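You operate a simulated robot arm through the tools that you are given. There is no shell and no other tool.

You are at the controls of a simulated robot arm. One attempt, no reset.

## Task
Open the upper cold drawer, fetch the yellow lidded box from the inside of the upper cold drawer and set it on top of the large napkin carton, then shut the drawer. Open the door left of the sink, fetch the clear pot with the blue lid and set it on the shelf of the cupboard left of the sink and shut the left again. Take the small clear tub on the top of the steel counter and put it away on the top of the end bench. Take the white paper bag from the top of the steel table and put it in the big grey tub. Take the green bow and leave it on the dark round plate. Put the red striped packet on the shelf under the flap. Take the red striped carton on the top of the wooden table and put it away on the top of the steel counter. Take the white clip and leave it on top of the small white carton. Put the jar that says "cinnamon" from the top of the wooden table on the pink card tray and the jar marked "sugar" on the shelf under the bulbs. Open the middle cupboard door. The order is free. Set down upright: yellow lidded box, red striped carton, white clip, jar.

It is judged by the outcome, as a careful person would: the job done as asked, and still so three seconds after it is handed in. It fails if anything else is knocked over, pushed out of place, dropped, spilled or broken. Lids that push on must go on centred and level and be pressed home; caps that screw on are set level and turned clockwise until they are tight. Flat cloth is picked up by pressing the open fingertips on it (5 to 10 N) and closing them slowly along it; thin cloth reads only 2 to 8 mm in the jaws.

## Robot
A 6-joint arm with a fingered hand on a trunk, on a base that drives. Base frame: it is fixed to the floor where the robot stands at the start and does not move with it; the origin is under the middle of the robot, x ahead of it, y to its left, z up. Readings come in mm, degrees, newtons and seconds.
With the tool pointing down near the work surface it reaches from about 220 to 480 mm from the robot's upright axis, wherever it stands. Its first joint turns from -166.0 to 166.0 degrees. Places, roughly: big grey tub (34x24x15 cm) [1200, -6500, 900]; cinnamon jar, small jar, sugar jar [-1500, -5750, 1000]; clear pot with the blue lid (6x6x4 cm) [-1300, -1800, 900]; dark round plate (15x15 cm) [860, -6580, 860]; door left of the sink [500, -3300, 400]; green bow (4x4x2 cm) [1600, -6300, 900]; large napkin carton [250, -4500, 1000]; middle cupboard door [800, -3100, 500]; pink card tray (14x23x3 cm) [-1000, -5300, 800]; red striped carton (9x6x11 cm) [-1300, -5600, 900]; red striped packet (5x5x5 cm) [-800, -5300, 900]; shelf of the cupboard left of the sink [600, -3600, 500]; shelf under the bulbs (76x19 cm) [800, -3980, 1020]; shelf under the flap (16x38 cm) [-720, -3720, 1000]; small clear tub [-1750, -2000, 750]; small white carton (6x6x5 cm) [-1200, -5400, 900]; top of the end bench [-1000, -3100, 800]; top of the steel counter [100, -1300, 800]; upper cold drawer [-800, -2100, 400]; white clip (4x3x6 cm) [-1400, -5700, 900]; white paper bag (6x8x11 cm) [4100, -4700, 900]; yellow lidded box [-750, -2250, 500]. Payload 2.3 kg.
The TCP is the grasp point between the finger pads, 22 mm short of the fingertips. In the tool frame z runs along the fingers and y along their closing line. The gripper opens to 112 mm. The gripper's body begins 60 mm behind the TCP. The gripper is a hand of 3 fingers: y runs from the thumb to the fingers, the wrist lies at [0, 0, -218] in the tool frame, and closing takes about 1.5 s.
Orientation is that of the tool frame in the base frame, as a unit quaternion [x, y, z, w]. With the fingers straight down and closing along the base's y, the tool's x points along the base's -x, its y along +y and its z along -z.

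## Interface
- The arm moves only by the tool nudge_tool. Its argument "rows" is a list of rows, each a list of 7 numbers: the shift along the tool's x, y, z in m, then the turn, a rotation vector about the tool's x, y, z in degrees, then the opening in per cent of the stroke, from 0 (shut) to 100 (fully open). In form: [[tx, ty, tz, rx, ry, rz, grip], ...]. A call has 1 to 20 rows; each row shifts and turns the commanded pose from where the row before left it, along the tool's axes as they then stand. Each row takes 0.2 s and may step no farther than 50 mm and 8.6 degrees from the row before; otherwise, or with a gripper value out of range, the whole call is refused. A pose out of reach is approached as far as the arm can. The call stops where the force on the tool passes 40 N (or 10 N more than at its start, if that is more) or the arm is blocked; 0.2 s more then pass. Each finger travels about 72 mm/s and halts on what it meets, pressing with about 26 N; the grip force reading is that of the motor and also rises with nothing between the fingers. The clock runs only during rows and for 0.2 s after the last one: add rows that do not move to give the fingers time. The reply holds the time, the measured pose of the TCP, the force on the tool along the base axes, the opening and the grip force, in the units named above and with some noise, with the torque about the TCP (base axes, N m) and any sound that the robot's microphone picked up.
- Cameras (640 x 400 px; columns grow to the right, rows downward): "scene" is now at [18.6, 132.1, 1333.3]; the picture's right is [-0.20, -0.98, 0.00], its down [-0.57, 0.12, -0.81] and it looks along [0.79, -0.17, -0.58] (base axes); focal length 263 px, centre (320, 200). "wrist" rides on the gripper at [66, 3, -80] in the tool frame; the picture's right is [-0.05, 1.00, 0.00], its down [-0.77, -0.04, -0.64] and it looks along [-0.64, -0.03, 0.77] (tool axes); focal length 275 px, centre (320, 200). There is no depth. A picture from a camera that has moved, and an enlarged one, comes with that camera's place and axes in the base frame and with its lens. The place of the scene camera against the robot may be out by one fixed shift of up to 25 mm in any direction.
- snapshot(camera): a new picture of that camera. The clock stands still meanwhile.
- slide_trunk(by): slides the trunk up (or, below 0, down) by that many mm; the arm and the scene camera ride with it, the base frame stays. It gives what a move gives, with no picture.
- roll_base(legs): drives the robot by 1 to 6 legs, each [ahead, left, turn to the left] in mm, mm and degrees, along the robot's own axes; the way and the turn of a leg run together, so that a leg with both is an arc; at most 1500 mm and 180 degrees a leg. The arm and the cameras ride along, it lands a little off, and it stops where it bumps. It gives what a move gives.
- grasp_type(shape): the hand has 3 fingers and takes this shape, open, in about a second: jaw (thumb against the fingers, like two jaws); tri (thumb and two fingers); tip (a fingertip pinch); poke (one finger out to press); point (the index stretched); flat (the hand flat); cup (the hand cupped); fist (a fist). The gripper value then closes the fingers along that shape, each until it touches; the sizes above hold for jaw. It gives what a move gives, with no picture.
- head_to(pan, tilt): turns the head with the scene camera to pan (to the left, within 155 degrees either way) and tilt (down, from -29 to 69), counted from straight ahead of the robot. It gives what a move gives.
- zoom(camera, box): a new picture of the part [left, top, right, bottom] of that camera's present view, enlarged. The clock stands still meanwhile.
- hand_in(): hands the job in; it is judged then, once.

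Nothing tells you exact positions but the pictures and the camera data. Unless the task says otherwise, let go and move clear before handing in.

The tools are called after "Emit:" by a JSON object that holds its "name" and its "arguments". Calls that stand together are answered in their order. nudge_tool: Moves the arm, as the interface text tells. Its arguments: {"type":"object","properties":{"rows":{"type":"array"}},"required":["rows"]} The other tools are called the same way: slide_trunk (by) slides the trunk up or down; grasp_type (shape) gives the hand a shape; roll_base (legs) drives the base; head_to (pan, tilt) turns the head that bears the scene camera; snapshot (camera) takes a picture; zoom (camera, box) takes an enlarged picture of a part of a camera's view; hand_in () hands the job in.

At the start:

```text
time_s: 0.0
ee_pos: [274.4, -91.8, 727.9]
ee_rot: [0.001, 1.0, 0.001, 0.0]
contact_force: [0.4, -0.4, -0.1]
torque: [0.0, 0.03, 0.01]
grip_width: 111.9
finger_force: 0.0
shape: jaw
trunk travel left (down, up): [-225.0, 365.0]
robot x, y, heading: [0.7, 4.8, -0.2]
head pan, tilt: [-11.8, 35.8]
```

scene: 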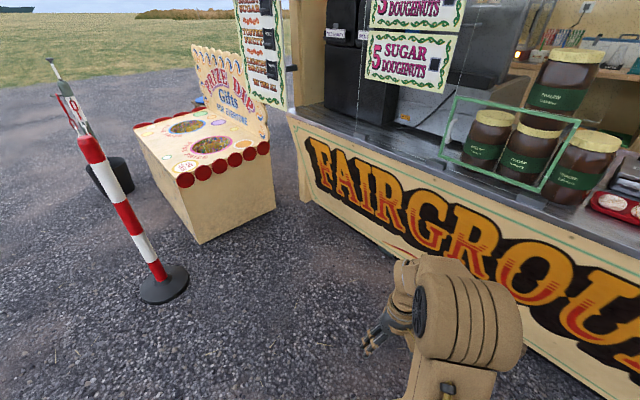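
wrist: 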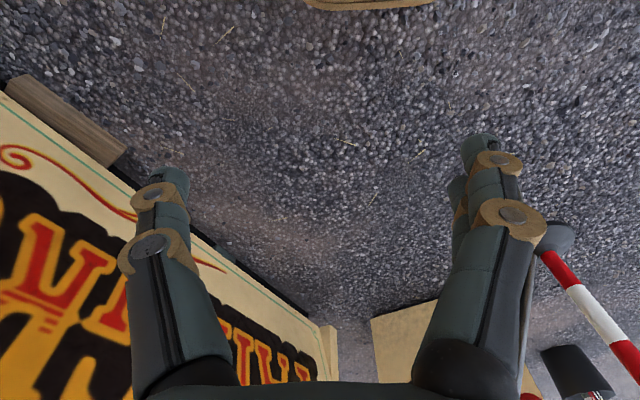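

I see a doughnut stall's painted front ahead and to the right, a prize game and a striped pole. I'll look round with the head first to learn the layout before I drive.

Emit:
{"name": "head_to", "arguments": {"pan": -60, "tilt": 20}}

Emit:
{"name": "snapshot", "arguments": {"camera": "scene"}}

Emit:
{"name": "head_to", "arguments": {"pan": -120, "tilt": 20}}

Emit:
{"name": "snapshot", "arguments": {"camera": "scene"}}

Emit:
{"name": "head_to", "arguments": {"pan": 150, "tilt": 20}}

Emit:
{"name": "snapshot", "arguments": {"camera": "scene"}}

Emit:
{"name": "head_to", "arguments": {"pan": 60, "tilt": 20}}

Emit:
{"name": "snapshot", "arguments": {"camera": "scene"}}

```text
time_s: 1.2
ee_pos: [275.1, -91.7, 727.3]
ee_rot: [0.0, 1.0, -0.001, 0.0]
contact_force: [-0.1, -0.2, 0.4]
torque: [-0.04, 0.03, 0.0]
grip_width: 111.8
finger_force: 0.1
shape: jaw
trunk travel left (down, up): [-225.0, 365.0]
robot x, y, heading: [-2.3, -1.6, 0.3]
head pan, tilt: [-60.0, 20.0]
```

```text
taken
camera scene: at [-20.5, 69.4, 1358.3], right [-0.87, -0.5, 0.0], down [-0.17, 0.3, -0.94], along [0.47, -0.81, -0.34], focal length 263 px, centre (320, 200)
```

scene: 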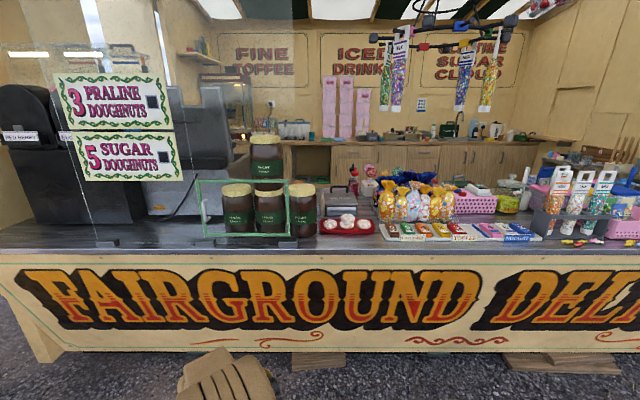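

```text
time_s: 2.5
ee_pos: [275.3, -91.3, 728.0]
ee_rot: [0.0, 1.0, 0.0, 0.0]
contact_force: [0.0, 0.4, 0.6]
torque: [0.01, 0.0, -0.01]
grip_width: 111.9
finger_force: 0.2
shape: jaw
trunk travel left (down, up): [-225.0, 365.0]
robot x, y, heading: [-2.2, 0.3, -0.0]
head pan, tilt: [-120.0, 20.0]
```

```text
taken
camera scene: at [-113.7, 69.3, 1358.3], right [-0.87, 0.5, 0.0], down [0.17, 0.3, -0.94], along [-0.47, -0.81, -0.34], focal length 263 px, centre (320, 200)
```

scene: 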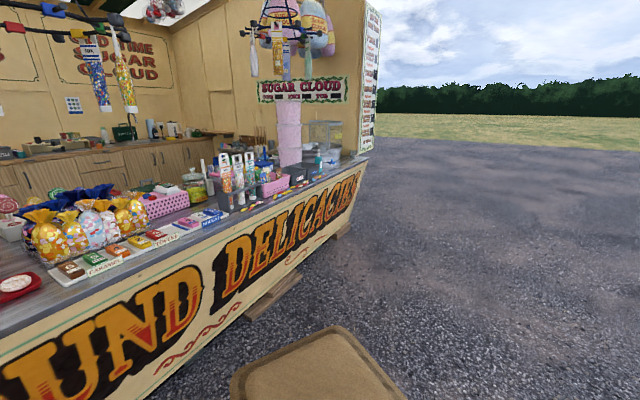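

```text
time_s: 6.2
ee_pos: [275.4, -90.8, 727.5]
ee_rot: [0.0, 1.0, -0.001, 0.0]
contact_force: [-0.4, -0.7, -0.7]
torque: [0.01, 0.0, 0.0]
grip_width: 112.0
finger_force: 0.0
shape: jaw
trunk travel left (down, up): [-225.0, 365.0]
robot x, y, heading: [-1.1, 0.2, 0.2]
head pan, tilt: [150.0, 20.0]
```

```text
taken
camera scene: at [-147.8, 196.6, 1358.3], right [0.5, 0.87, 0.0], down [0.3, -0.17, -0.94], along [-0.81, 0.47, -0.34], focal length 263 px, centre (320, 200)
```

scene: 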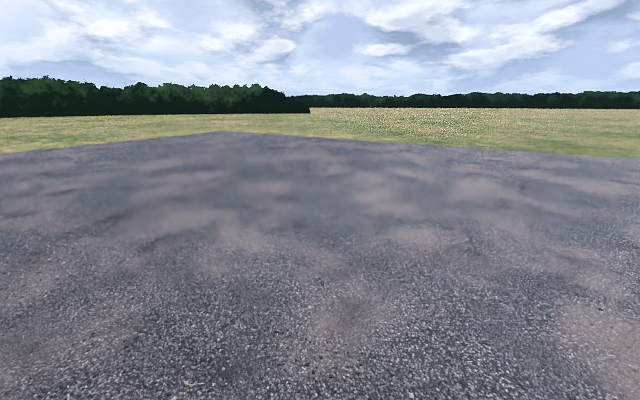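

```text
time_s: 7.8
ee_pos: [275.2, -91.6, 727.2]
ee_rot: [-0.001, 1.0, 0.0, -0.001]
contact_force: [-0.6, -0.5, 0.7]
torque: [-0.02, 0.01, 0.01]
grip_width: 111.9
finger_force: 0.1
shape: jaw
trunk travel left (down, up): [-225.0, 365.0]
robot x, y, heading: [2.4, -3.7, -0.2]
head pan, tilt: [60.0, 20.0]
```

```text
taken
camera scene: at [-20.7, 230.7, 1358.3], right [0.87, -0.5, 0.0], down [-0.17, -0.3, -0.94], along [0.47, 0.81, -0.34], focal length 263 px, centre (320, 200)
```

scene: 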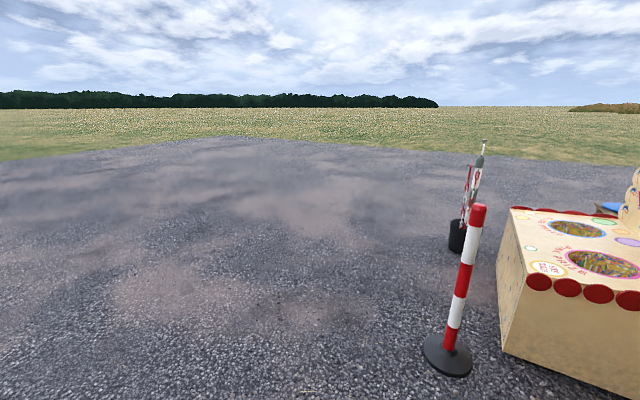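

The stall front runs obliquely, roughly from (1840,-130) to (-1770,-1915), with its inside beyond it. I'll drive back along -x, clear of the front, and look at its right end and what lies behind.

Emit:
{"name": "roll_base", "arguments": {"legs": [[-1500, 0, 0], [-1200, -300, 0]]}}

Emit:
{"name": "head_to", "arguments": {"pan": -90, "tilt": 20}}

Emit:
{"name": "snapshot", "arguments": {"camera": "scene"}}

Emit:
{"name": "head_to", "arguments": {"pan": -40, "tilt": 20}}

Emit:
{"name": "snapshot", "arguments": {"camera": "scene"}}

```text
time_s: 21.3
ee_pos: [-2456.6, -350.7, 727.3]
ee_rot: [0.001, 1.0, 0.001, 0.0]
contact_force: [0.3, -0.5, 0.1]
torque: [-0.01, 0.01, 0.01]
grip_width: 111.7
finger_force: 0.1
shape: jaw
trunk travel left (down, up): [-225.0, 365.0]
robot x, y, heading: [-2733.8, -262.5, -0.3]
head pan, tilt: [60.0, 20.0]
```

```text
time_s: 23.6
ee_pos: [-2456.9, -351.2, 727.4]
ee_rot: [0.0, 1.0, 0.0, 0.0]
contact_force: [0.0, -0.2, 0.0]
torque: [-0.05, 0.01, -0.03]
grip_width: 111.8
finger_force: 0.2
shape: jaw
trunk travel left (down, up): [-225.0, 365.0]
robot x, y, heading: [-2731.3, -258.8, -0.0]
head pan, tilt: [-90.0, 20.0]
```

```text
taken
camera scene: at [-2799.3, -202.2, 1358.3], right [-1.0, 0.0, 0.0], down [0.0, 0.34, -0.94], along [0.0, -0.94, -0.34], focal length 263 px, centre (320, 200)
```

scene: 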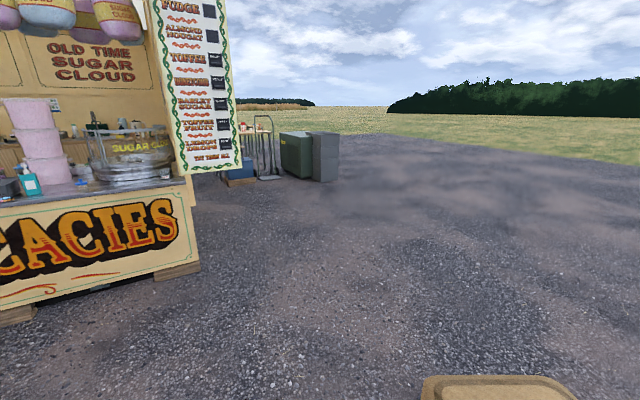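

```text
time_s: 24.8
ee_pos: [-2457.1, -352.3, 726.0]
ee_rot: [0.0, 1.0, 0.0, 0.0]
contact_force: [-0.3, 0.2, -0.3]
torque: [-0.01, -0.01, -0.01]
grip_width: 112.1
finger_force: 0.0
shape: jaw
trunk travel left (down, up): [-225.0, 365.0]
robot x, y, heading: [-2730.6, -256.0, -0.2]
head pan, tilt: [-40.0, 20.0]
```

```text
taken
camera scene: at [-2728.0, -169.1, 1358.3], right [-0.64, -0.76, 0.0], down [-0.26, 0.22, -0.94], along [0.72, -0.61, -0.34], focal length 263 px, centre (320, 200)
```

scene: 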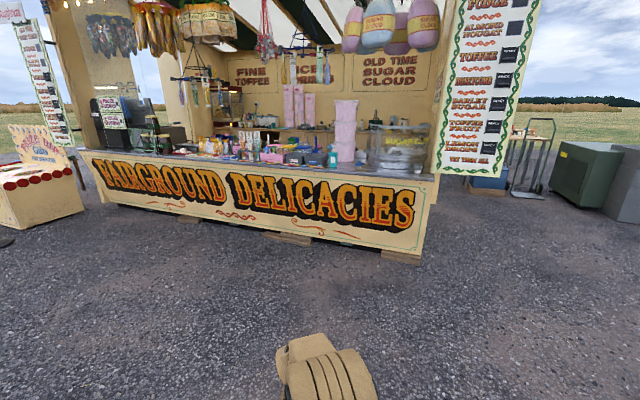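

The front right corner of the stall is near (-1670,-2230), and there are a trolley, a green chest and a table behind it. I'll drive on down the right side and look again.

Emit:
{"name": "roll_base", "arguments": {"legs": [[-400, -1400, 0], [0, -1400, 0]]}}

Emit:
{"name": "head_to", "arguments": {"pan": -20, "tilt": 20}}

Emit:
{"name": "snapshot", "arguments": {"camera": "scene"}}

Emit:
{"name": "head_to", "arguments": {"pan": -75, "tilt": 20}}

Emit:
{"name": "snapshot", "arguments": {"camera": "scene"}}

```text
time_s: 38.5
ee_pos: [-2848.7, -3143.7, 727.2]
ee_rot: [0.011, 1.0, 0.0, -0.001]
contact_force: [-0.2, -0.6, -0.6]
torque: [0.04, 0.0, 0.01]
grip_width: 111.9
finger_force: 0.0
shape: jaw
trunk travel left (down, up): [-225.0, 365.0]
robot x, y, heading: [-3125.4, -3046.3, -1.6]
head pan, tilt: [-40.0, 20.0]
```

```text
time_s: 39.4
ee_pos: [-2847.3, -3144.1, 726.9]
ee_rot: [0.011, 1.0, 0.0, -0.001]
contact_force: [-0.1, -1.0, -1.1]
torque: [0.02, 0.0, 0.02]
grip_width: 112.0
finger_force: 0.0
shape: jaw
trunk travel left (down, up): [-225.0, 365.0]
robot x, y, heading: [-3121.6, -3045.7, -1.4]
head pan, tilt: [-20.0, 20.0]
```

```text
taken
camera scene: at [-3098.2, -2928.9, 1358.3], right [-0.36, -0.93, 0.0], down [-0.32, 0.12, -0.94], along [0.88, -0.34, -0.34], focal length 263 px, centre (320, 200)
```

scene: 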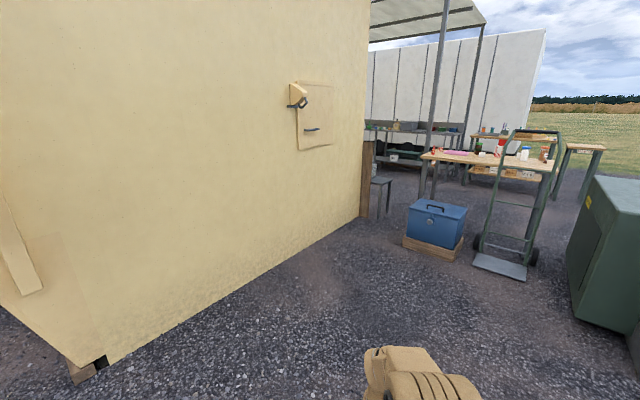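

```text
time_s: 40.6
ee_pos: [-2847.9, -3144.1, 727.8]
ee_rot: [0.011, 1.0, 0.0, 0.0]
contact_force: [0.4, 0.6, 0.8]
torque: [-0.02, -0.02, -0.01]
grip_width: 112.1
finger_force: 0.0
shape: jaw
trunk travel left (down, up): [-225.0, 365.0]
robot x, y, heading: [-3118.7, -3046.0, -1.3]
head pan, tilt: [-75.0, 20.0]
```

```text
taken
camera scene: at [-3162.8, -2985.5, 1358.3], right [-0.97, -0.24, 0.0], down [-0.08, 0.33, -0.94], along [0.22, -0.91, -0.34], focal length 263 px, centre (320, 200)
```

scene: 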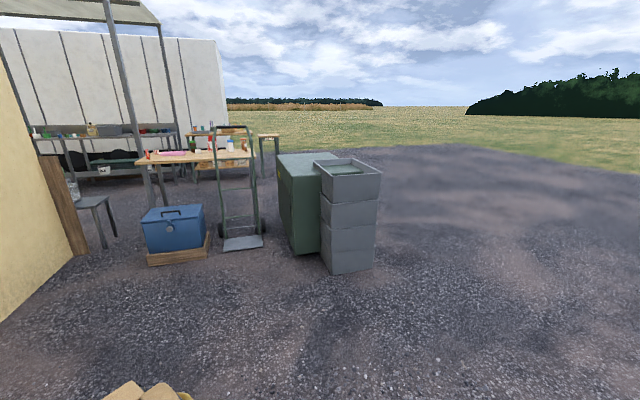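

The yellow end wall runs to a rear post near (-385,-4558). Behind the stall there is an awning with tables, a blue cooler near (-1400,-4700) and a trolley. I'll drive along the wall to about (-1600,-3850), turned to face the rear.

Emit:
{"name": "roll_base", "arguments": {"legs": [[1480, -800, 0], [0, 0, -60]]}}

Emit:
{"name": "head_to", "arguments": {"pan": 0, "tilt": 20}}

Emit:
{"name": "snapshot", "arguments": {"camera": "scene"}}

Emit:
{"name": "head_to", "arguments": {"pan": 40, "tilt": 20}}

Emit:
{"name": "snapshot", "arguments": {"camera": "scene"}}

```text
refused: leg 1 is longer than a leg can be; nothing moved
```

```text
time_s: 42.1
ee_pos: [-2848.5, -3143.4, 727.3]
ee_rot: [0.011, 1.0, 0.0, 0.0]
contact_force: [-0.2, 1.0, -0.1]
torque: [0.02, 0.0, 0.03]
grip_width: 111.9
finger_force: 0.1
shape: jaw
trunk travel left (down, up): [-225.0, 365.0]
robot x, y, heading: [-3121.4, -3046.1, -1.3]
head pan, tilt: [0.0, 20.0]
```

```text
taken
camera scene: at [-3091.8, -2897.2, 1358.3], right [-0.02, -1.0, 0.0], down [-0.34, 0.01, -0.94], along [0.94, -0.02, -0.34], focal length 263 px, centre (320, 200)
```

scene: 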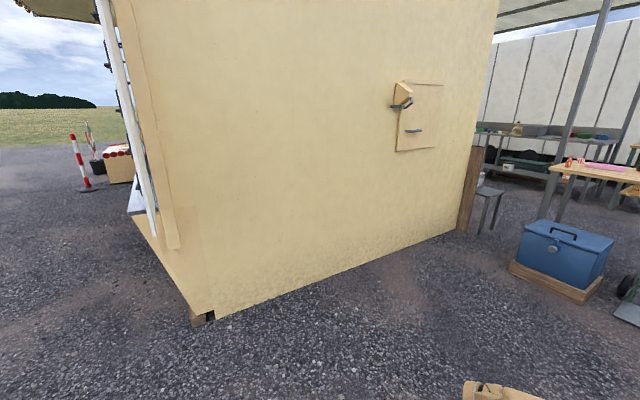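

```text
time_s: 43.1
ee_pos: [-2848.4, -3145.4, 727.7]
ee_rot: [0.011, 1.0, 0.0, 0.0]
contact_force: [-0.1, 0.2, 0.2]
torque: [0.0, 0.02, 0.02]
grip_width: 112.0
finger_force: 0.1
shape: jaw
trunk travel left (down, up): [-225.0, 365.0]
robot x, y, heading: [-3119.5, -3043.5, -1.2]
head pan, tilt: [40.0, 20.0]
```

```text
taken
camera scene: at [-3112.1, -2836.9, 1358.3], right [0.62, -0.78, 0.0], down [-0.27, -0.21, -0.94], along [0.73, 0.59, -0.34], focal length 263 px, centre (320, 200)
```

scene: 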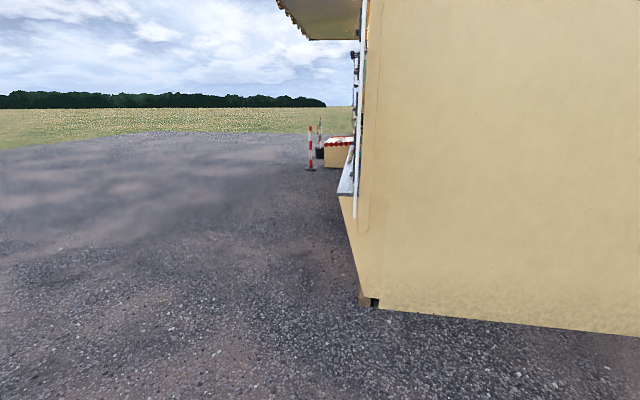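

There's a hatch-like flap on the end wall near (-807,-3793), which may be the flap that the shelf is named for. The leg was too long, so I'll split it.

Emit:
{"name": "roll_base", "arguments": {"legs": [[800, -400, 0], [700, -380, 0], [0, 0, -60]]}}

Emit:
{"name": "head_to", "arguments": {"pan": 0, "tilt": 20}}

Emit:
{"name": "snapshot", "arguments": {"camera": "scene"}}

Emit:
{"name": "head_to", "arguments": {"pan": 50, "tilt": 15}}

Emit:
{"name": "snapshot", "arguments": {"camera": "scene"}}

```text
time_s: 54.2
ee_pos: [-1582.2, -4095.4, 727.9]
ee_rot: [0.487, 0.873, 0.0, -0.001]
contact_force: [0.0, -0.1, -0.3]
torque: [0.02, -0.01, 0.02]
grip_width: 112.1
finger_force: 0.1
shape: jaw
trunk travel left (down, up): [-225.0, 365.0]
robot x, y, heading: [-1645.5, -3815.4, -58.2]
head pan, tilt: [40.0, 20.0]
```

```text
time_s: 55.3
ee_pos: [-1581.8, -4095.4, 727.8]
ee_rot: [0.488, 0.873, 0.0, 0.0]
contact_force: [-0.7, 0.9, -0.8]
torque: [0.01, 0.02, 0.01]
grip_width: 111.8
finger_force: 0.0
shape: jaw
trunk travel left (down, up): [-225.0, 365.0]
robot x, y, heading: [-1647.7, -3813.6, -58.6]
head pan, tilt: [0.0, 20.0]
```

```text
taken
camera scene: at [-1517.9, -3758.7, 1358.3], right [-0.85, -0.52, 0.0], down [-0.18, 0.29, -0.94], along [0.49, -0.8, -0.34], focal length 263 px, centre (320, 200)
```

scene: 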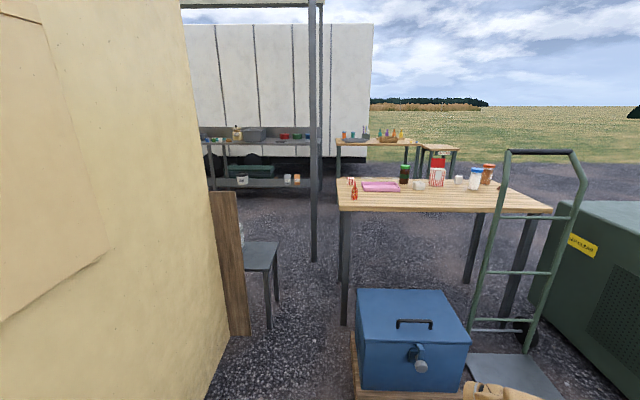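

```text
time_s: 56.4
ee_pos: [-1581.3, -4095.4, 727.1]
ee_rot: [0.488, 0.873, 0.001, 0.0]
contact_force: [0.2, -0.6, 0.9]
torque: [-0.02, 0.02, 0.02]
grip_width: 111.8
finger_force: 0.0
shape: jaw
trunk travel left (down, up): [-225.0, 365.0]
robot x, y, heading: [-1648.6, -3814.5, -58.3]
head pan, tilt: [50.0, 15.0]
```

```text
taken
camera scene: at [-1474.4, -3693.1, 1366.4], right [-0.15, -0.99, 0.0], down [-0.26, 0.04, -0.97], along [0.96, -0.14, -0.26], focal length 263 px, centre (320, 200)
```

scene: 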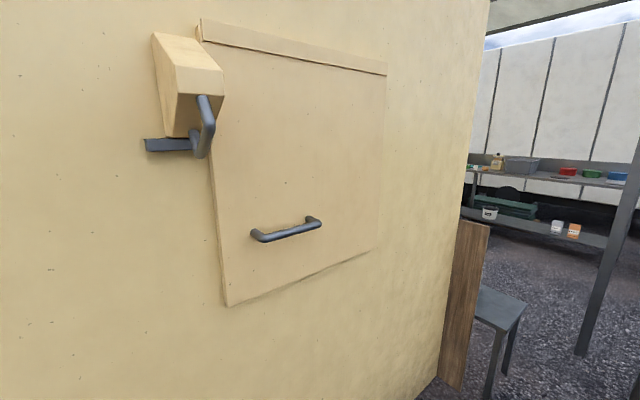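

The wall flap hinges at its top and has a handle below plus a lever catch at its upper left. The wooden table with the jars, cartons, pink tray and packet stands behind. I'll zoom in on both.

Emit:
{"name": "zoom", "arguments": {"camera": "scene", "box": [120, 10, 400, 310]}}

Emit:
{"name": "head_to", "arguments": {"pan": -5, "tilt": 20}}

Emit:
{"name": "zoom", "arguments": {"camera": "scene", "box": [280, 120, 520, 240]}}

Emit:
{"name": "zoom", "arguments": {"camera": "scene", "box": [150, 80, 400, 220]}}

```text
1.33 times, centred on (260, 160) of scene
camera zoom: at [-1474.4, -3693.1, 1366.4], right [-0.15, -0.99, 0.0], down [-0.26, 0.04, -0.97], along [0.96, -0.14, -0.26], focal length 351 px, centre (400, 253)
```

zoom: 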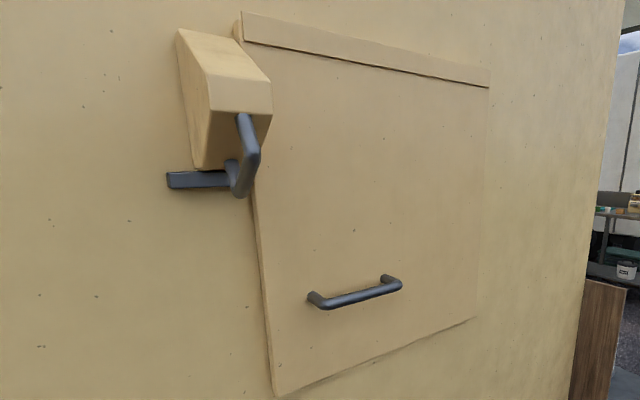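

```text
time_s: 57.7
ee_pos: [-1581.7, -4096.1, 728.6]
ee_rot: [0.487, 0.873, 0.0, -0.001]
contact_force: [-0.2, -0.5, 0.2]
torque: [-0.01, 0.0, 0.0]
grip_width: 112.0
finger_force: 0.1
shape: jaw
trunk travel left (down, up): [-225.0, 365.0]
robot x, y, heading: [-1644.4, -3811.4, -58.4]
head pan, tilt: [-5.0, 20.0]
```

```text
2.67 times, centred on (400, 180) of scene
camera zoom: at [-1525.0, -3762.6, 1358.3], right [-0.89, -0.45, 0.0], down [-0.15, 0.31, -0.94], along [0.42, -0.84, -0.34], focal length 701 px, centre (107, 253)
```

zoom: 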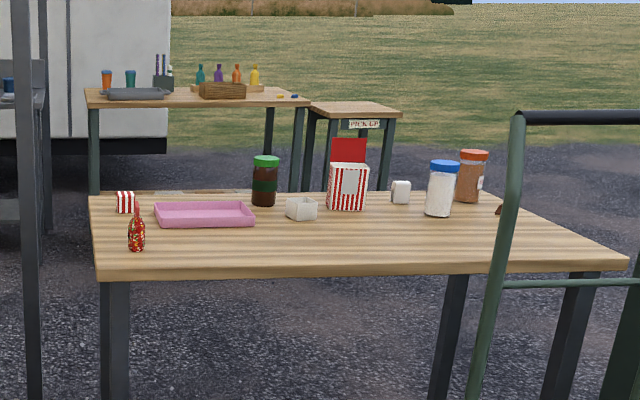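

```text
2.56 times, centred on (275, 150) of scene
camera zoom: at [-1525.0, -3762.6, 1358.3], right [-0.89, -0.45, 0.0], down [-0.15, 0.31, -0.94], along [0.42, -0.84, -0.34], focal length 673 px, centre (435, 328)
```

zoom: 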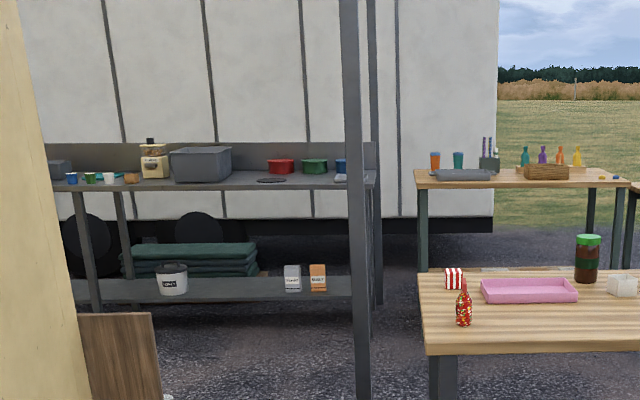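

The table (about 1200 x 630 mm) holds the red packet, pink tray, green-lid jar, small white carton, striped carton, white clip, and the sugar (blue lid) and cinnamon (orange lid) jars. I'll look down at my own base to judge its size before I choose a route round to the stall's rear.

Emit:
{"name": "head_to", "arguments": {"pan": 0, "tilt": 69}}

Emit:
{"name": "snapshot", "arguments": {"camera": "scene"}}

Emit:
{"name": "head_to", "arguments": {"pan": -90, "tilt": 69}}

Emit:
{"name": "snapshot", "arguments": {"camera": "scene"}}

Emit:
{"name": "head_to", "arguments": {"pan": -45, "tilt": 25}}

Emit:
{"name": "snapshot", "arguments": {"camera": "scene"}}

```text
time_s: 58.9
ee_pos: [-1582.1, -4095.2, 727.8]
ee_rot: [0.488, 0.873, 0.0, -0.001]
contact_force: [-0.1, 0.2, -0.2]
torque: [0.02, 0.0, 0.0]
grip_width: 111.9
finger_force: 0.0
shape: jaw
trunk travel left (down, up): [-225.0, 365.0]
robot x, y, heading: [-1646.6, -3812.6, -58.5]
head pan, tilt: [0.0, 68.8]
```

```text
taken
camera scene: at [-1537.4, -3727.1, 1290.8], right [-0.85, -0.52, 0.0], down [-0.49, 0.79, -0.36], along [0.19, -0.31, -0.93], focal length 263 px, centre (320, 200)
```

scene: 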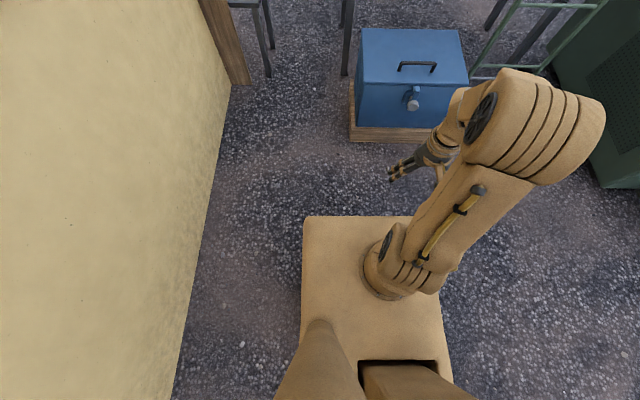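

```text
time_s: 60.5
ee_pos: [-1582.4, -4095.8, 727.3]
ee_rot: [0.488, 0.873, -0.001, 0.0]
contact_force: [-0.6, -1.0, -0.4]
torque: [0.04, 0.01, -0.02]
grip_width: 111.9
finger_force: 0.0
shape: jaw
trunk travel left (down, up): [-225.0, 365.0]
robot x, y, heading: [-1648.8, -3814.0, -58.6]
head pan, tilt: [-90.0, 68.8]
```

```text
taken
camera scene: at [-1614.4, -3708.7, 1290.8], right [-0.52, 0.85, 0.0], down [0.79, 0.49, -0.36], along [-0.31, -0.19, -0.93], focal length 263 px, centre (320, 200)
```

scene: 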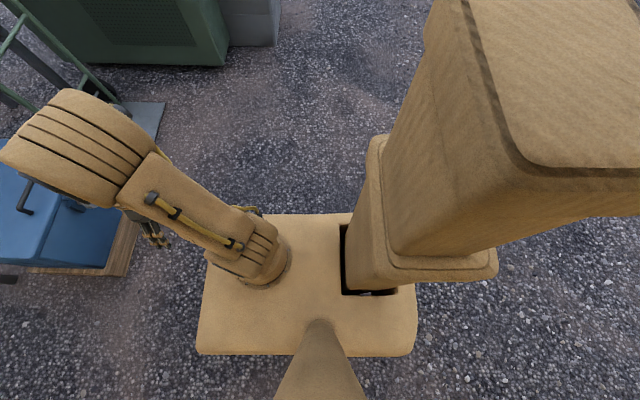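

```text
time_s: 61.6
ee_pos: [-1580.9, -4095.4, 727.0]
ee_rot: [0.487, 0.873, 0.0, 0.0]
contact_force: [0.2, -0.7, 0.1]
torque: [0.01, 0.0, -0.01]
grip_width: 112.3
finger_force: 0.1
shape: jaw
trunk travel left (down, up): [-225.0, 365.0]
robot x, y, heading: [-1647.8, -3815.0, -58.5]
head pan, tilt: [-45.0, 25.0]
```

```text
taken
camera scene: at [-1588.2, -3769.0, 1350.1], right [-0.97, 0.23, 0.0], down [0.1, 0.41, -0.91], along [-0.21, -0.88, -0.42], focal length 263 px, centre (320, 200)
```

scene: 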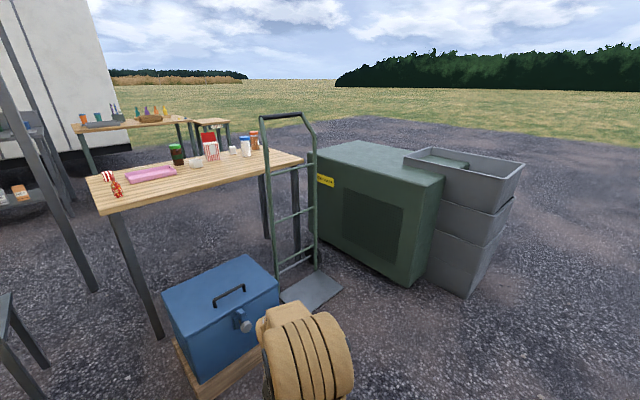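

My platform is about 490 mm wide and 700 mm long. The gap between stool and table is too tight for that, so I'll drive the wide way west round the grey bins and green chest into the yard behind the stall.

Emit:
{"name": "roll_base", "arguments": {"legs": [[-405, -838, 0], [-405, -838, 0], [762, -1053, 0]]}}

Emit:
{"name": "head_to", "arguments": {"pan": 30, "tilt": 20}}

Emit:
{"name": "snapshot", "arguments": {"camera": "scene"}}

```text
time_s: 77.1
ee_pos: [-3906.3, -5485.5, 727.2]
ee_rot: [0.477, 0.879, 0.0, 0.0]
contact_force: [1.0, 0.3, -0.5]
torque: [0.03, 0.0, 0.03]
grip_width: 112.0
finger_force: 0.0
shape: jaw
trunk travel left (down, up): [-225.0, 365.0]
robot x, y, heading: [-3981.3, -5204.5, -57.1]
head pan, tilt: [-45.0, 25.0]
```

```text
time_s: 78.6
ee_pos: [-3907.5, -5485.7, 728.1]
ee_rot: [0.477, 0.879, 0.0, 0.001]
contact_force: [-0.1, -0.2, -0.1]
torque: [0.01, 0.03, -0.04]
grip_width: 111.9
finger_force: 0.1
shape: jaw
trunk travel left (down, up): [-225.0, 365.0]
robot x, y, heading: [-3976.5, -5202.6, -57.0]
head pan, tilt: [30.0, 20.0]
```

```text
taken
camera scene: at [-3819.4, -5111.3, 1358.3], right [-0.45, -0.89, 0.0], down [-0.3, 0.16, -0.94], along [0.84, -0.43, -0.34], focal length 263 px, centre (320, 200)
```

scene: 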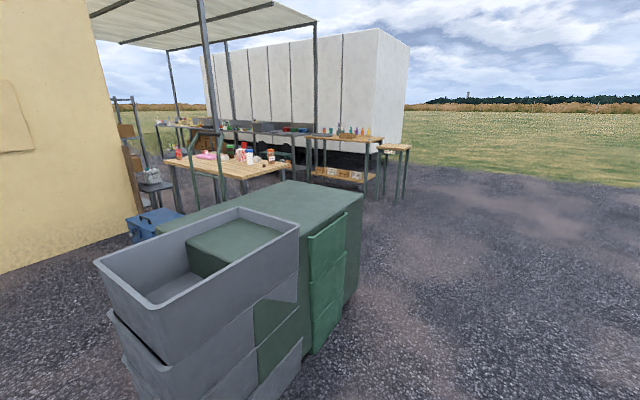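

The chest's far corner is near (-2550,-6000), so I'll swing wide round it into the corridor behind the wooden table.

Emit:
{"name": "roll_base", "arguments": {"legs": [[1289, -29, 0], [1127, 818, 0], [0, 0, 86]]}}

Emit:
{"name": "head_to", "arguments": {"pan": 60, "tilt": 20}}

Emit:
{"name": "snapshot", "arguments": {"camera": "scene"}}

Emit:
{"name": "head_to", "arguments": {"pan": 0, "tilt": 20}}

Emit:
{"name": "snapshot", "arguments": {"camera": "scene"}}

```text
time_s: 95.2
ee_pos: [-1691.0, -6722.0, 727.2]
ee_rot: [-0.245, 0.969, 0.0, 0.0]
contact_force: [-0.1, 0.7, 1.0]
torque: [0.02, 0.01, 0.01]
grip_width: 112.0
finger_force: 0.1
shape: jaw
trunk travel left (down, up): [-225.0, 365.0]
robot x, y, heading: [-1977.7, -6768.7, 28.6]
head pan, tilt: [30.0, 20.0]
```

```text
time_s: 96.2
ee_pos: [-1691.7, -6721.2, 727.2]
ee_rot: [-0.245, 0.969, 0.0, 0.0]
contact_force: [0.3, 0.0, 0.5]
torque: [-0.02, 0.0, 0.01]
grip_width: 111.9
finger_force: 0.0
shape: jaw
trunk travel left (down, up): [-225.0, 365.0]
robot x, y, heading: [-1975.1, -6769.4, 28.4]
head pan, tilt: [60.0, 20.0]
```

```text
taken
camera scene: at [-2101.4, -6574.2, 1358.3], right [1.0, -0.03, 0.0], down [-0.01, -0.34, -0.94], along [0.03, 0.94, -0.34], focal length 263 px, centre (320, 200)
```

scene: 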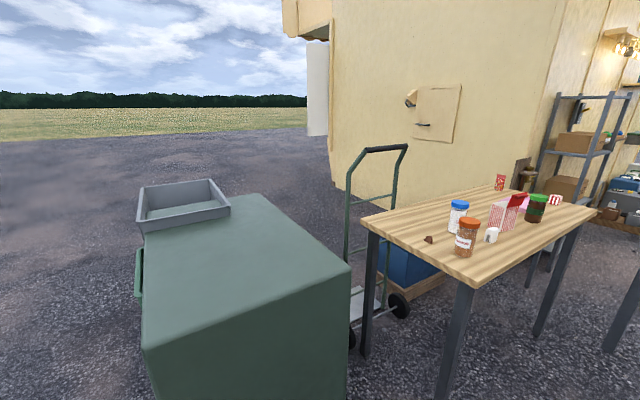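

```text
time_s: 97.5
ee_pos: [-1692.1, -6721.1, 726.9]
ee_rot: [-0.245, 0.97, -0.001, 0.001]
contact_force: [-0.1, 0.0, -0.1]
torque: [0.02, 0.05, -0.02]
grip_width: 111.9
finger_force: 0.1
shape: jaw
trunk travel left (down, up): [-225.0, 365.0]
robot x, y, heading: [-1976.8, -6772.3, 28.5]
head pan, tilt: [0.0, 20.0]
```

```text
taken
camera scene: at [-2022.2, -6622.9, 1358.3], right [0.48, -0.88, 0.0], down [-0.3, -0.16, -0.94], along [0.83, 0.45, -0.34], focal length 263 px, centre (320, 200)
```

scene: 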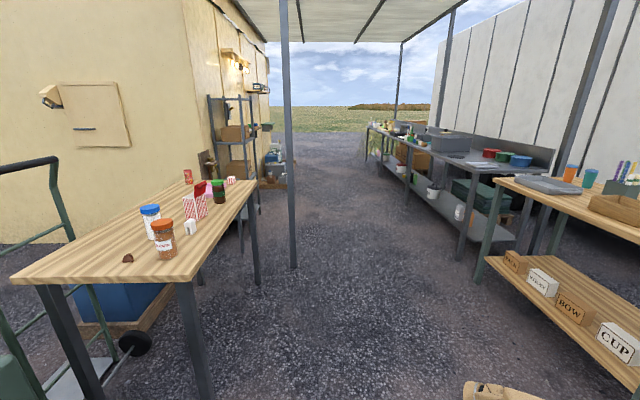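

The corridor is clear: wooden table on my left, bottle table and steel table on my right, and a rack against the stall's rear. I'll drive down the corridor and look at the rear of the stall.

Emit:
{"name": "roll_base", "arguments": {"legs": [[400, -250, 0], [1400, 0, 0]]}}

Emit:
{"name": "head_to", "arguments": {"pan": 60, "tilt": 15}}

Emit:
{"name": "snapshot", "arguments": {"camera": "scene"}}

Emit:
{"name": "head_to", "arguments": {"pan": 0, "tilt": 20}}

Emit:
{"name": "snapshot", "arguments": {"camera": "scene"}}

Emit:
{"name": "head_to", "arguments": {"pan": -60, "tilt": 25}}

Emit:
{"name": "snapshot", "arguments": {"camera": "scene"}}

```text
time_s: 107.0
ee_pos: [24.4, -6039.3, 727.1]
ee_rot: [-0.266, 0.964, 0.0, 0.0]
contact_force: [-0.4, -0.5, 0.3]
torque: [0.0, -0.02, -0.03]
grip_width: 111.7
finger_force: 0.1
shape: jaw
trunk travel left (down, up): [-225.0, 365.0]
robot x, y, heading: [-255.0, -6105.0, 31.2]
head pan, tilt: [0.0, 20.0]
```

```text
time_s: 108.3
ee_pos: [24.0, -6039.2, 726.8]
ee_rot: [-0.267, 0.964, 0.0, 0.0]
contact_force: [-0.3, -0.1, -0.2]
torque: [0.01, 0.02, -0.03]
grip_width: 112.1
finger_force: 0.1
shape: jaw
trunk travel left (down, up): [-225.0, 365.0]
robot x, y, heading: [-257.5, -6102.6, 30.9]
head pan, tilt: [60.0, 15.0]
```

```text
taken
camera scene: at [-391.4, -5910.2, 1366.4], right [1.0, 0.01, 0.0], down [0.0, -0.26, -0.97], along [-0.01, 0.97, -0.26], focal length 263 px, centre (320, 200)
```

scene: 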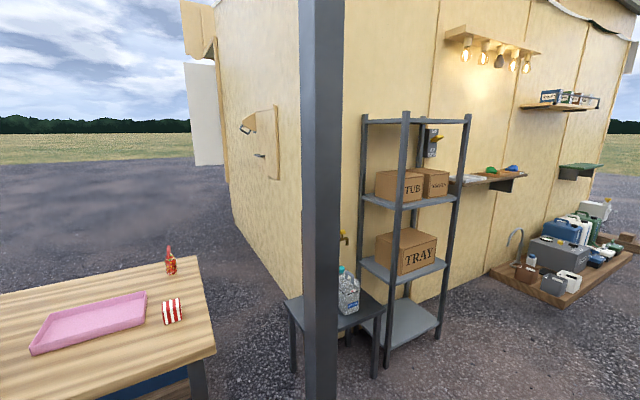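

```text
time_s: 109.6
ee_pos: [24.4, -6040.5, 727.3]
ee_rot: [-0.267, 0.964, 0.0, 0.0]
contact_force: [-0.3, 0.6, -1.1]
torque: [-0.03, 0.03, 0.0]
grip_width: 112.0
finger_force: 0.2
shape: jaw
trunk travel left (down, up): [-225.0, 365.0]
robot x, y, heading: [-261.8, -6103.6, 30.9]
head pan, tilt: [0.0, 20.0]
```

```text
taken
camera scene: at [-310.1, -5955.8, 1358.3], right [0.51, -0.86, 0.0], down [-0.29, -0.18, -0.94], along [0.81, 0.48, -0.34], focal length 263 px, centre (320, 200)
```

scene: 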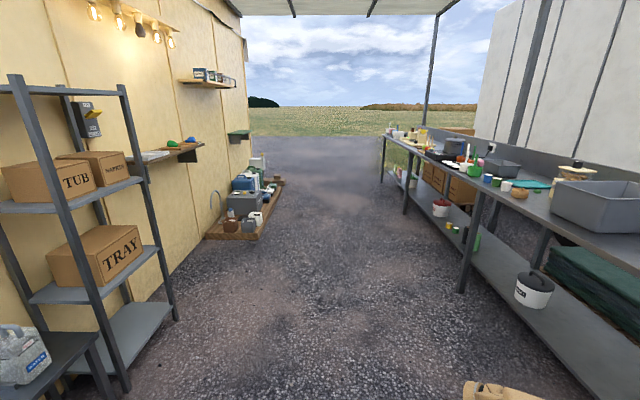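

```text
time_s: 110.9
ee_pos: [22.9, -6040.1, 727.6]
ee_rot: [-0.267, 0.964, -0.001, 0.0]
contact_force: [-0.2, 0.3, 0.4]
torque: [-0.02, 0.03, 0.0]
grip_width: 111.7
finger_force: 0.2
shape: jaw
trunk travel left (down, up): [-225.0, 365.0]
robot x, y, heading: [-255.6, -6105.6, 31.0]
head pan, tilt: [-60.0, 25.0]
```

```text
taken
camera scene: at [-309.5, -6048.4, 1350.2], right [-0.49, -0.87, 0.0], down [-0.37, 0.21, -0.91], along [0.79, -0.44, -0.42], focal length 263 px, centre (320, 200)
```

scene: 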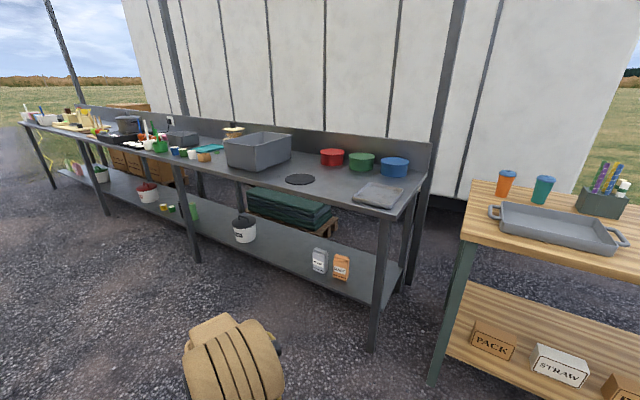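

The rear wall is closed; the rack with the TUB, NAPKIN and TRAY cartons and the bulb shelf are on it, and the steel table is opposite. I'll go on east to find the way into the stall.

Emit:
{"name": "roll_base", "arguments": {"legs": [[1400, 100, 0], [1400, 0, 0]]}}

Emit:
{"name": "head_to", "arguments": {"pan": 90, "tilt": 15}}

Emit:
{"name": "snapshot", "arguments": {"camera": "scene"}}

Emit:
{"name": "head_to", "arguments": {"pan": 30, "tilt": 20}}

Emit:
{"name": "snapshot", "arguments": {"camera": "scene"}}

Emit:
{"name": "head_to", "arguments": {"pan": -50, "tilt": 25}}

Emit:
{"name": "snapshot", "arguments": {"camera": "scene"}}

```text
time_s: 124.5
ee_pos: [2376.7, -4555.1, 726.9]
ee_rot: [-0.254, 0.967, 0.001, -0.001]
contact_force: [-1.0, 0.5, -0.8]
torque: [-0.05, -0.01, -0.03]
grip_width: 111.7
finger_force: 0.1
shape: jaw
trunk travel left (down, up): [-225.0, 365.0]
robot x, y, heading: [2089.8, -4609.1, 29.6]
head pan, tilt: [-60.0, 25.0]
```

```text
time_s: 126.8
ee_pos: [2376.8, -4554.9, 727.9]
ee_rot: [-0.254, 0.967, 0.0, 0.0]
contact_force: [-0.1, 1.0, 0.2]
torque: [0.0, 0.0, -0.03]
grip_width: 111.8
finger_force: 0.0
shape: jaw
trunk travel left (down, up): [-225.0, 365.0]
robot x, y, heading: [2090.7, -4610.6, 29.6]
head pan, tilt: [90.0, 15.0]
```

```text
taken
camera scene: at [1917.3, -4426.2, 1366.4], right [0.87, 0.49, 0.0], down [0.13, -0.23, -0.97], along [-0.47, 0.84, -0.26], focal length 263 px, centre (320, 200)
```

scene: 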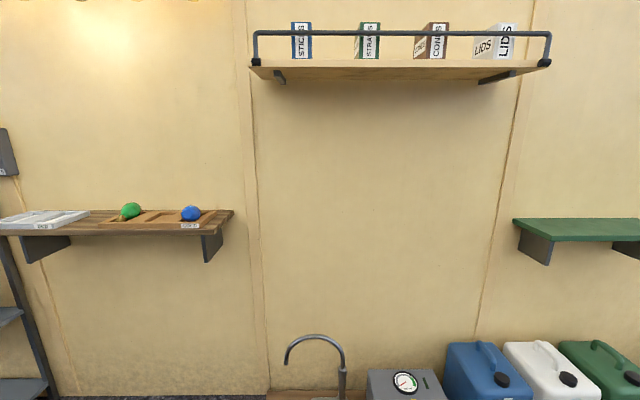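

```text
time_s: 128.1
ee_pos: [2375.6, -4555.5, 727.8]
ee_rot: [-0.254, 0.967, -0.001, 0.0]
contact_force: [0.2, 0.3, 0.3]
torque: [-0.03, -0.02, 0.01]
grip_width: 111.8
finger_force: 0.1
shape: jaw
trunk travel left (down, up): [-225.0, 365.0]
robot x, y, heading: [2090.6, -4611.4, 29.3]
head pan, tilt: [30.0, 20.0]
```

```text
taken
camera scene: at [2010.5, -4427.4, 1358.3], right [0.86, -0.51, 0.0], down [-0.17, -0.29, -0.94], along [0.48, 0.81, -0.34], focal length 263 px, centre (320, 200)
```

scene: 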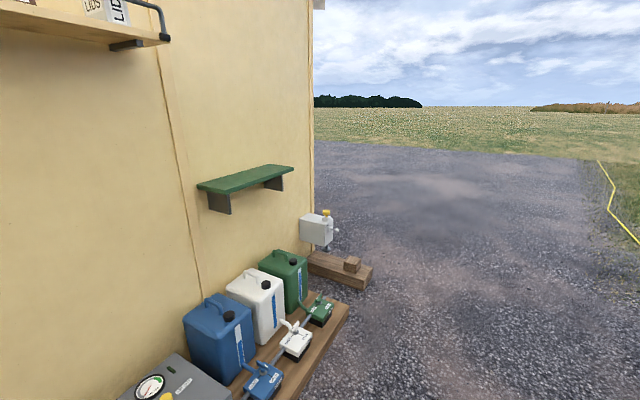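

```text
time_s: 129.6
ee_pos: [2377.4, -4555.7, 726.3]
ee_rot: [-0.254, 0.967, 0.0, 0.0]
contact_force: [0.1, -0.1, -0.6]
torque: [0.0, -0.01, 0.0]
grip_width: 111.8
finger_force: 0.1
shape: jaw
trunk travel left (down, up): [-225.0, 365.0]
robot x, y, heading: [2089.4, -4609.7, 29.2]
head pan, tilt: [-50.0, 25.0]
```

```text
taken
camera scene: at [2049.5, -4539.9, 1350.2], right [-0.35, -0.94, 0.0], down [-0.4, 0.15, -0.91], along [0.85, -0.32, -0.42], focal length 263 px, centre (320, 200)
```

scene: 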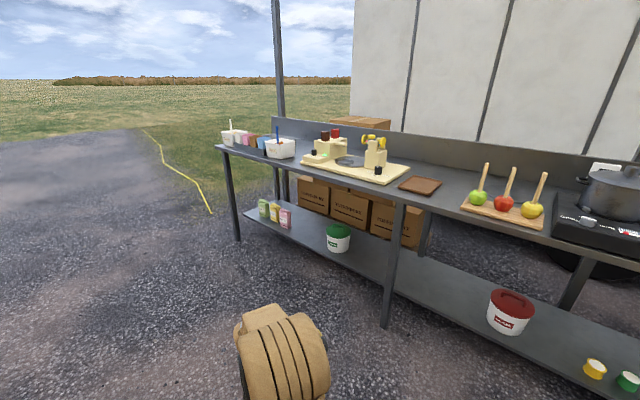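

The rear wall continues solid, with jerrycans on a plank base along it; the steel table is opposite. I'll go round the east corner, staying clear of the timber there.

Emit:
{"name": "roll_base", "arguments": {"legs": [[837, 0, 0], [837, 60, 0], [938, 847, 0]]}}

Emit:
{"name": "head_to", "arguments": {"pan": 120, "tilt": 20}}

Emit:
{"name": "snapshot", "arguments": {"camera": "scene"}}

Emit:
{"name": "head_to", "arguments": {"pan": 60, "tilt": 20}}

Emit:
{"name": "snapshot", "arguments": {"camera": "scene"}}

```text
time_s: 144.3
ee_pos: [4233.2, -2442.0, 727.9]
ee_rot: [-0.257, 0.966, 0.001, 0.001]
contact_force: [-0.2, -0.5, 0.3]
torque: [-0.01, 0.01, -0.01]
grip_width: 111.8
finger_force: 0.0
shape: jaw
trunk travel left (down, up): [-225.0, 365.0]
robot x, y, heading: [3949.9, -2501.9, 29.9]
head pan, tilt: [-50.0, 25.0]
```

```text
time_s: 146.9
ee_pos: [4232.5, -2442.9, 728.0]
ee_rot: [-0.257, 0.966, 0.0, 0.0]
contact_force: [0.6, 0.2, 0.2]
torque: [-0.02, -0.01, -0.01]
grip_width: 111.8
finger_force: 0.0
shape: jaw
trunk travel left (down, up): [-225.0, 365.0]
robot x, y, heading: [3949.8, -2500.5, 29.6]
head pan, tilt: [120.0, 20.0]
```

```text
taken
camera scene: at [3739.7, -2350.6, 1358.3], right [0.5, 0.86, 0.0], down [0.3, -0.17, -0.94], along [-0.81, 0.47, -0.34], focal length 263 px, centre (320, 200)
```

scene: 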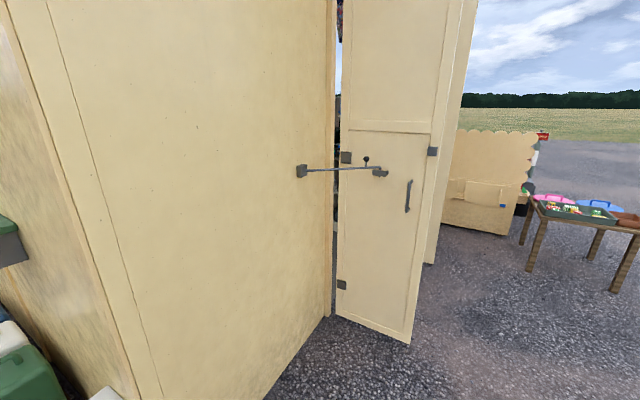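

```text
time_s: 148.2
ee_pos: [4233.3, -2442.0, 727.2]
ee_rot: [-0.257, 0.966, 0.001, 0.0]
contact_force: [-0.8, 0.7, 0.0]
torque: [0.01, -0.02, -0.01]
grip_width: 112.0
finger_force: 0.0
shape: jaw
trunk travel left (down, up): [-225.0, 365.0]
robot x, y, heading: [3945.4, -2498.6, 29.9]
head pan, tilt: [60.0, 20.0]
```

```text
taken
camera scene: at [3820.5, -2304.4, 1358.3], right [1.0, 0.0, 0.0], down [0.0, -0.34, -0.94], along [0.0, 0.94, -0.34], focal length 263 px, centre (320, 200)
```

scene: 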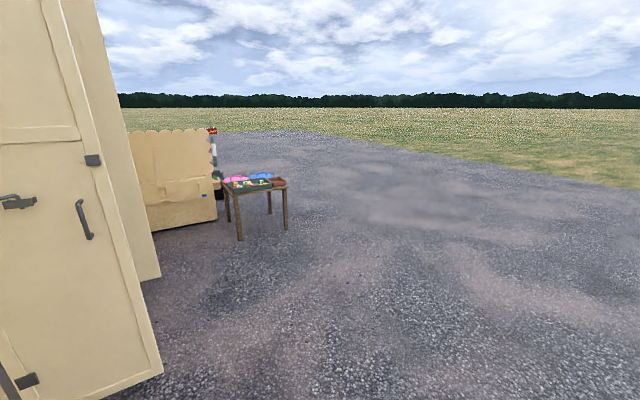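

The stall's door is in the east end: the leaf stands open and hooked, with the opening on its north side. I'll drive round the leaf and face the opening.

Emit:
{"name": "roll_base", "arguments": {"legs": [[268, 972, 0], [268, 972, 0], [0, 0, 90], [0, 0, 89]]}}

Emit:
{"name": "head_to", "arguments": {"pan": 0, "tilt": 20}}

Emit:
{"name": "snapshot", "arguments": {"camera": "scene"}}

```text
time_s: 165.8
ee_pos: [3157.1, -637.9, 728.1]
ee_rot: [0.961, 0.276, 0.001, 0.0]
contact_force: [0.5, 0.6, 0.6]
torque: [-0.02, -0.03, 0.02]
grip_width: 111.7
finger_force: 0.1
shape: jaw
trunk travel left (down, up): [-225.0, 365.0]
robot x, y, heading: [3444.7, -571.0, -147.8]
head pan, tilt: [60.0, 20.0]
```

```text
time_s: 167.1
ee_pos: [3158.8, -638.9, 727.7]
ee_rot: [0.961, 0.277, 0.0, 0.0]
contact_force: [-0.3, 0.3, -1.0]
torque: [-0.02, 0.01, 0.03]
grip_width: 111.9
finger_force: 0.0
shape: jaw
trunk travel left (down, up): [-225.0, 365.0]
robot x, y, heading: [3441.1, -570.1, -147.7]
head pan, tilt: [0.0, 20.0]
```

```text
taken
camera scene: at [3479.6, -697.6, 1358.3], right [-0.53, 0.85, 0.0], down [0.29, 0.18, -0.94], along [-0.8, -0.5, -0.34], focal length 263 px, centre (320, 200)
```

scene: 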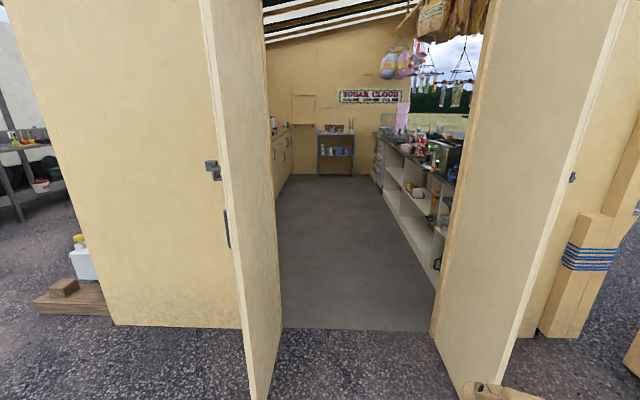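

Both leaves of the double door stand open and the floor inside is level; the opening is about 960 mm wide, centred near n=980 in my stall frame. I'll straighten up and drive in.

Emit:
{"name": "roll_base", "arguments": {"legs": [[0, -35, -3.4], [1000, 0, 0], [900, 0, 0]]}}

Emit:
{"name": "snapshot", "arguments": {"camera": "scene"}}

Emit:
{"name": "head_to", "arguments": {"pan": 50, "tilt": 30}}

Emit:
{"name": "snapshot", "arguments": {"camera": "scene"}}

Emit:
{"name": "head_to", "arguments": {"pan": -50, "tilt": 30}}

Emit:
{"name": "snapshot", "arguments": {"camera": "scene"}}

```text
time_s: 177.1
ee_pos: [1503.5, -1559.5, 728.0]
ee_rot: [0.963, 0.268, 0.0, 0.0]
contact_force: [0.0, -0.8, -0.2]
torque: [0.01, -0.02, 0.0]
grip_width: 111.9
finger_force: 0.1
shape: jaw
trunk travel left (down, up): [-225.0, 365.0]
robot x, y, heading: [1784.1, -1492.7, -148.7]
head pan, tilt: [0.0, 20.0]
```

```text
taken
camera scene: at [1824.0, -1623.1, 1358.3], right [-0.52, 0.86, 0.0], down [0.29, 0.18, -0.94], along [-0.8, -0.49, -0.34], focal length 263 px, centre (320, 200)
```

scene: 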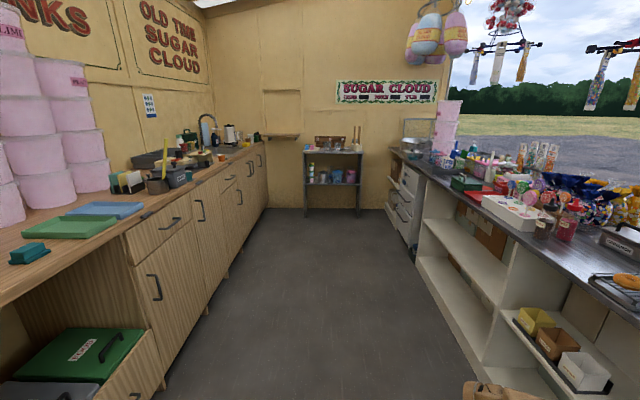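

```text
time_s: 178.3
ee_pos: [1503.6, -1558.9, 728.1]
ee_rot: [0.963, 0.269, 0.0, 0.0]
contact_force: [0.1, 0.6, -0.1]
torque: [-0.02, 0.02, 0.0]
grip_width: 111.8
finger_force: 0.0
shape: jaw
trunk travel left (down, up): [-225.0, 365.0]
robot x, y, heading: [1784.7, -1495.9, -149.2]
head pan, tilt: [50.0, 30.0]
```

```text
taken
camera scene: at [1889.8, -1664.2, 1342.3], right [-0.99, 0.15, 0.0], down [0.08, 0.49, -0.87], along [-0.13, -0.86, -0.5], focal length 263 px, centre (320, 200)
```

scene: 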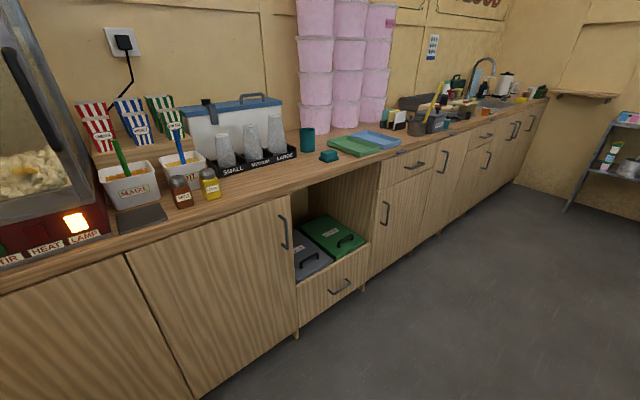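

```text
time_s: 180.0
ee_pos: [1503.7, -1559.0, 727.8]
ee_rot: [0.963, 0.269, -0.001, -0.001]
contact_force: [-0.2, 0.9, 0.3]
torque: [-0.02, 0.04, 0.02]
grip_width: 112.0
finger_force: 0.1
shape: jaw
trunk travel left (down, up): [-225.0, 365.0]
robot x, y, heading: [1786.7, -1493.1, -148.8]
head pan, tilt: [-50.0, 30.0]
```

```text
taken
camera scene: at [1818.1, -1545.7, 1342.2], right [0.32, 0.95, 0.0], down [0.47, -0.16, -0.87], along [-0.82, 0.28, -0.5], focal length 263 px, centre (320, 200)
```

scene: 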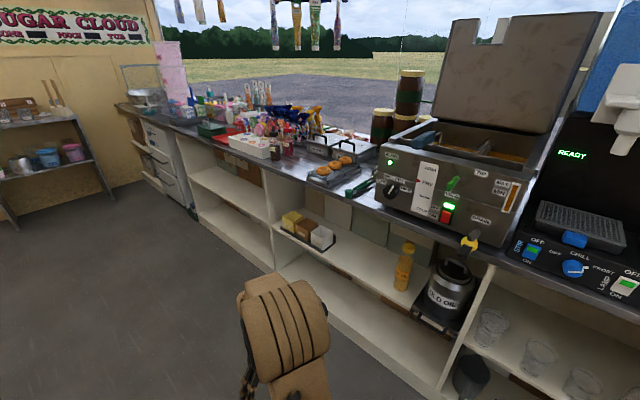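

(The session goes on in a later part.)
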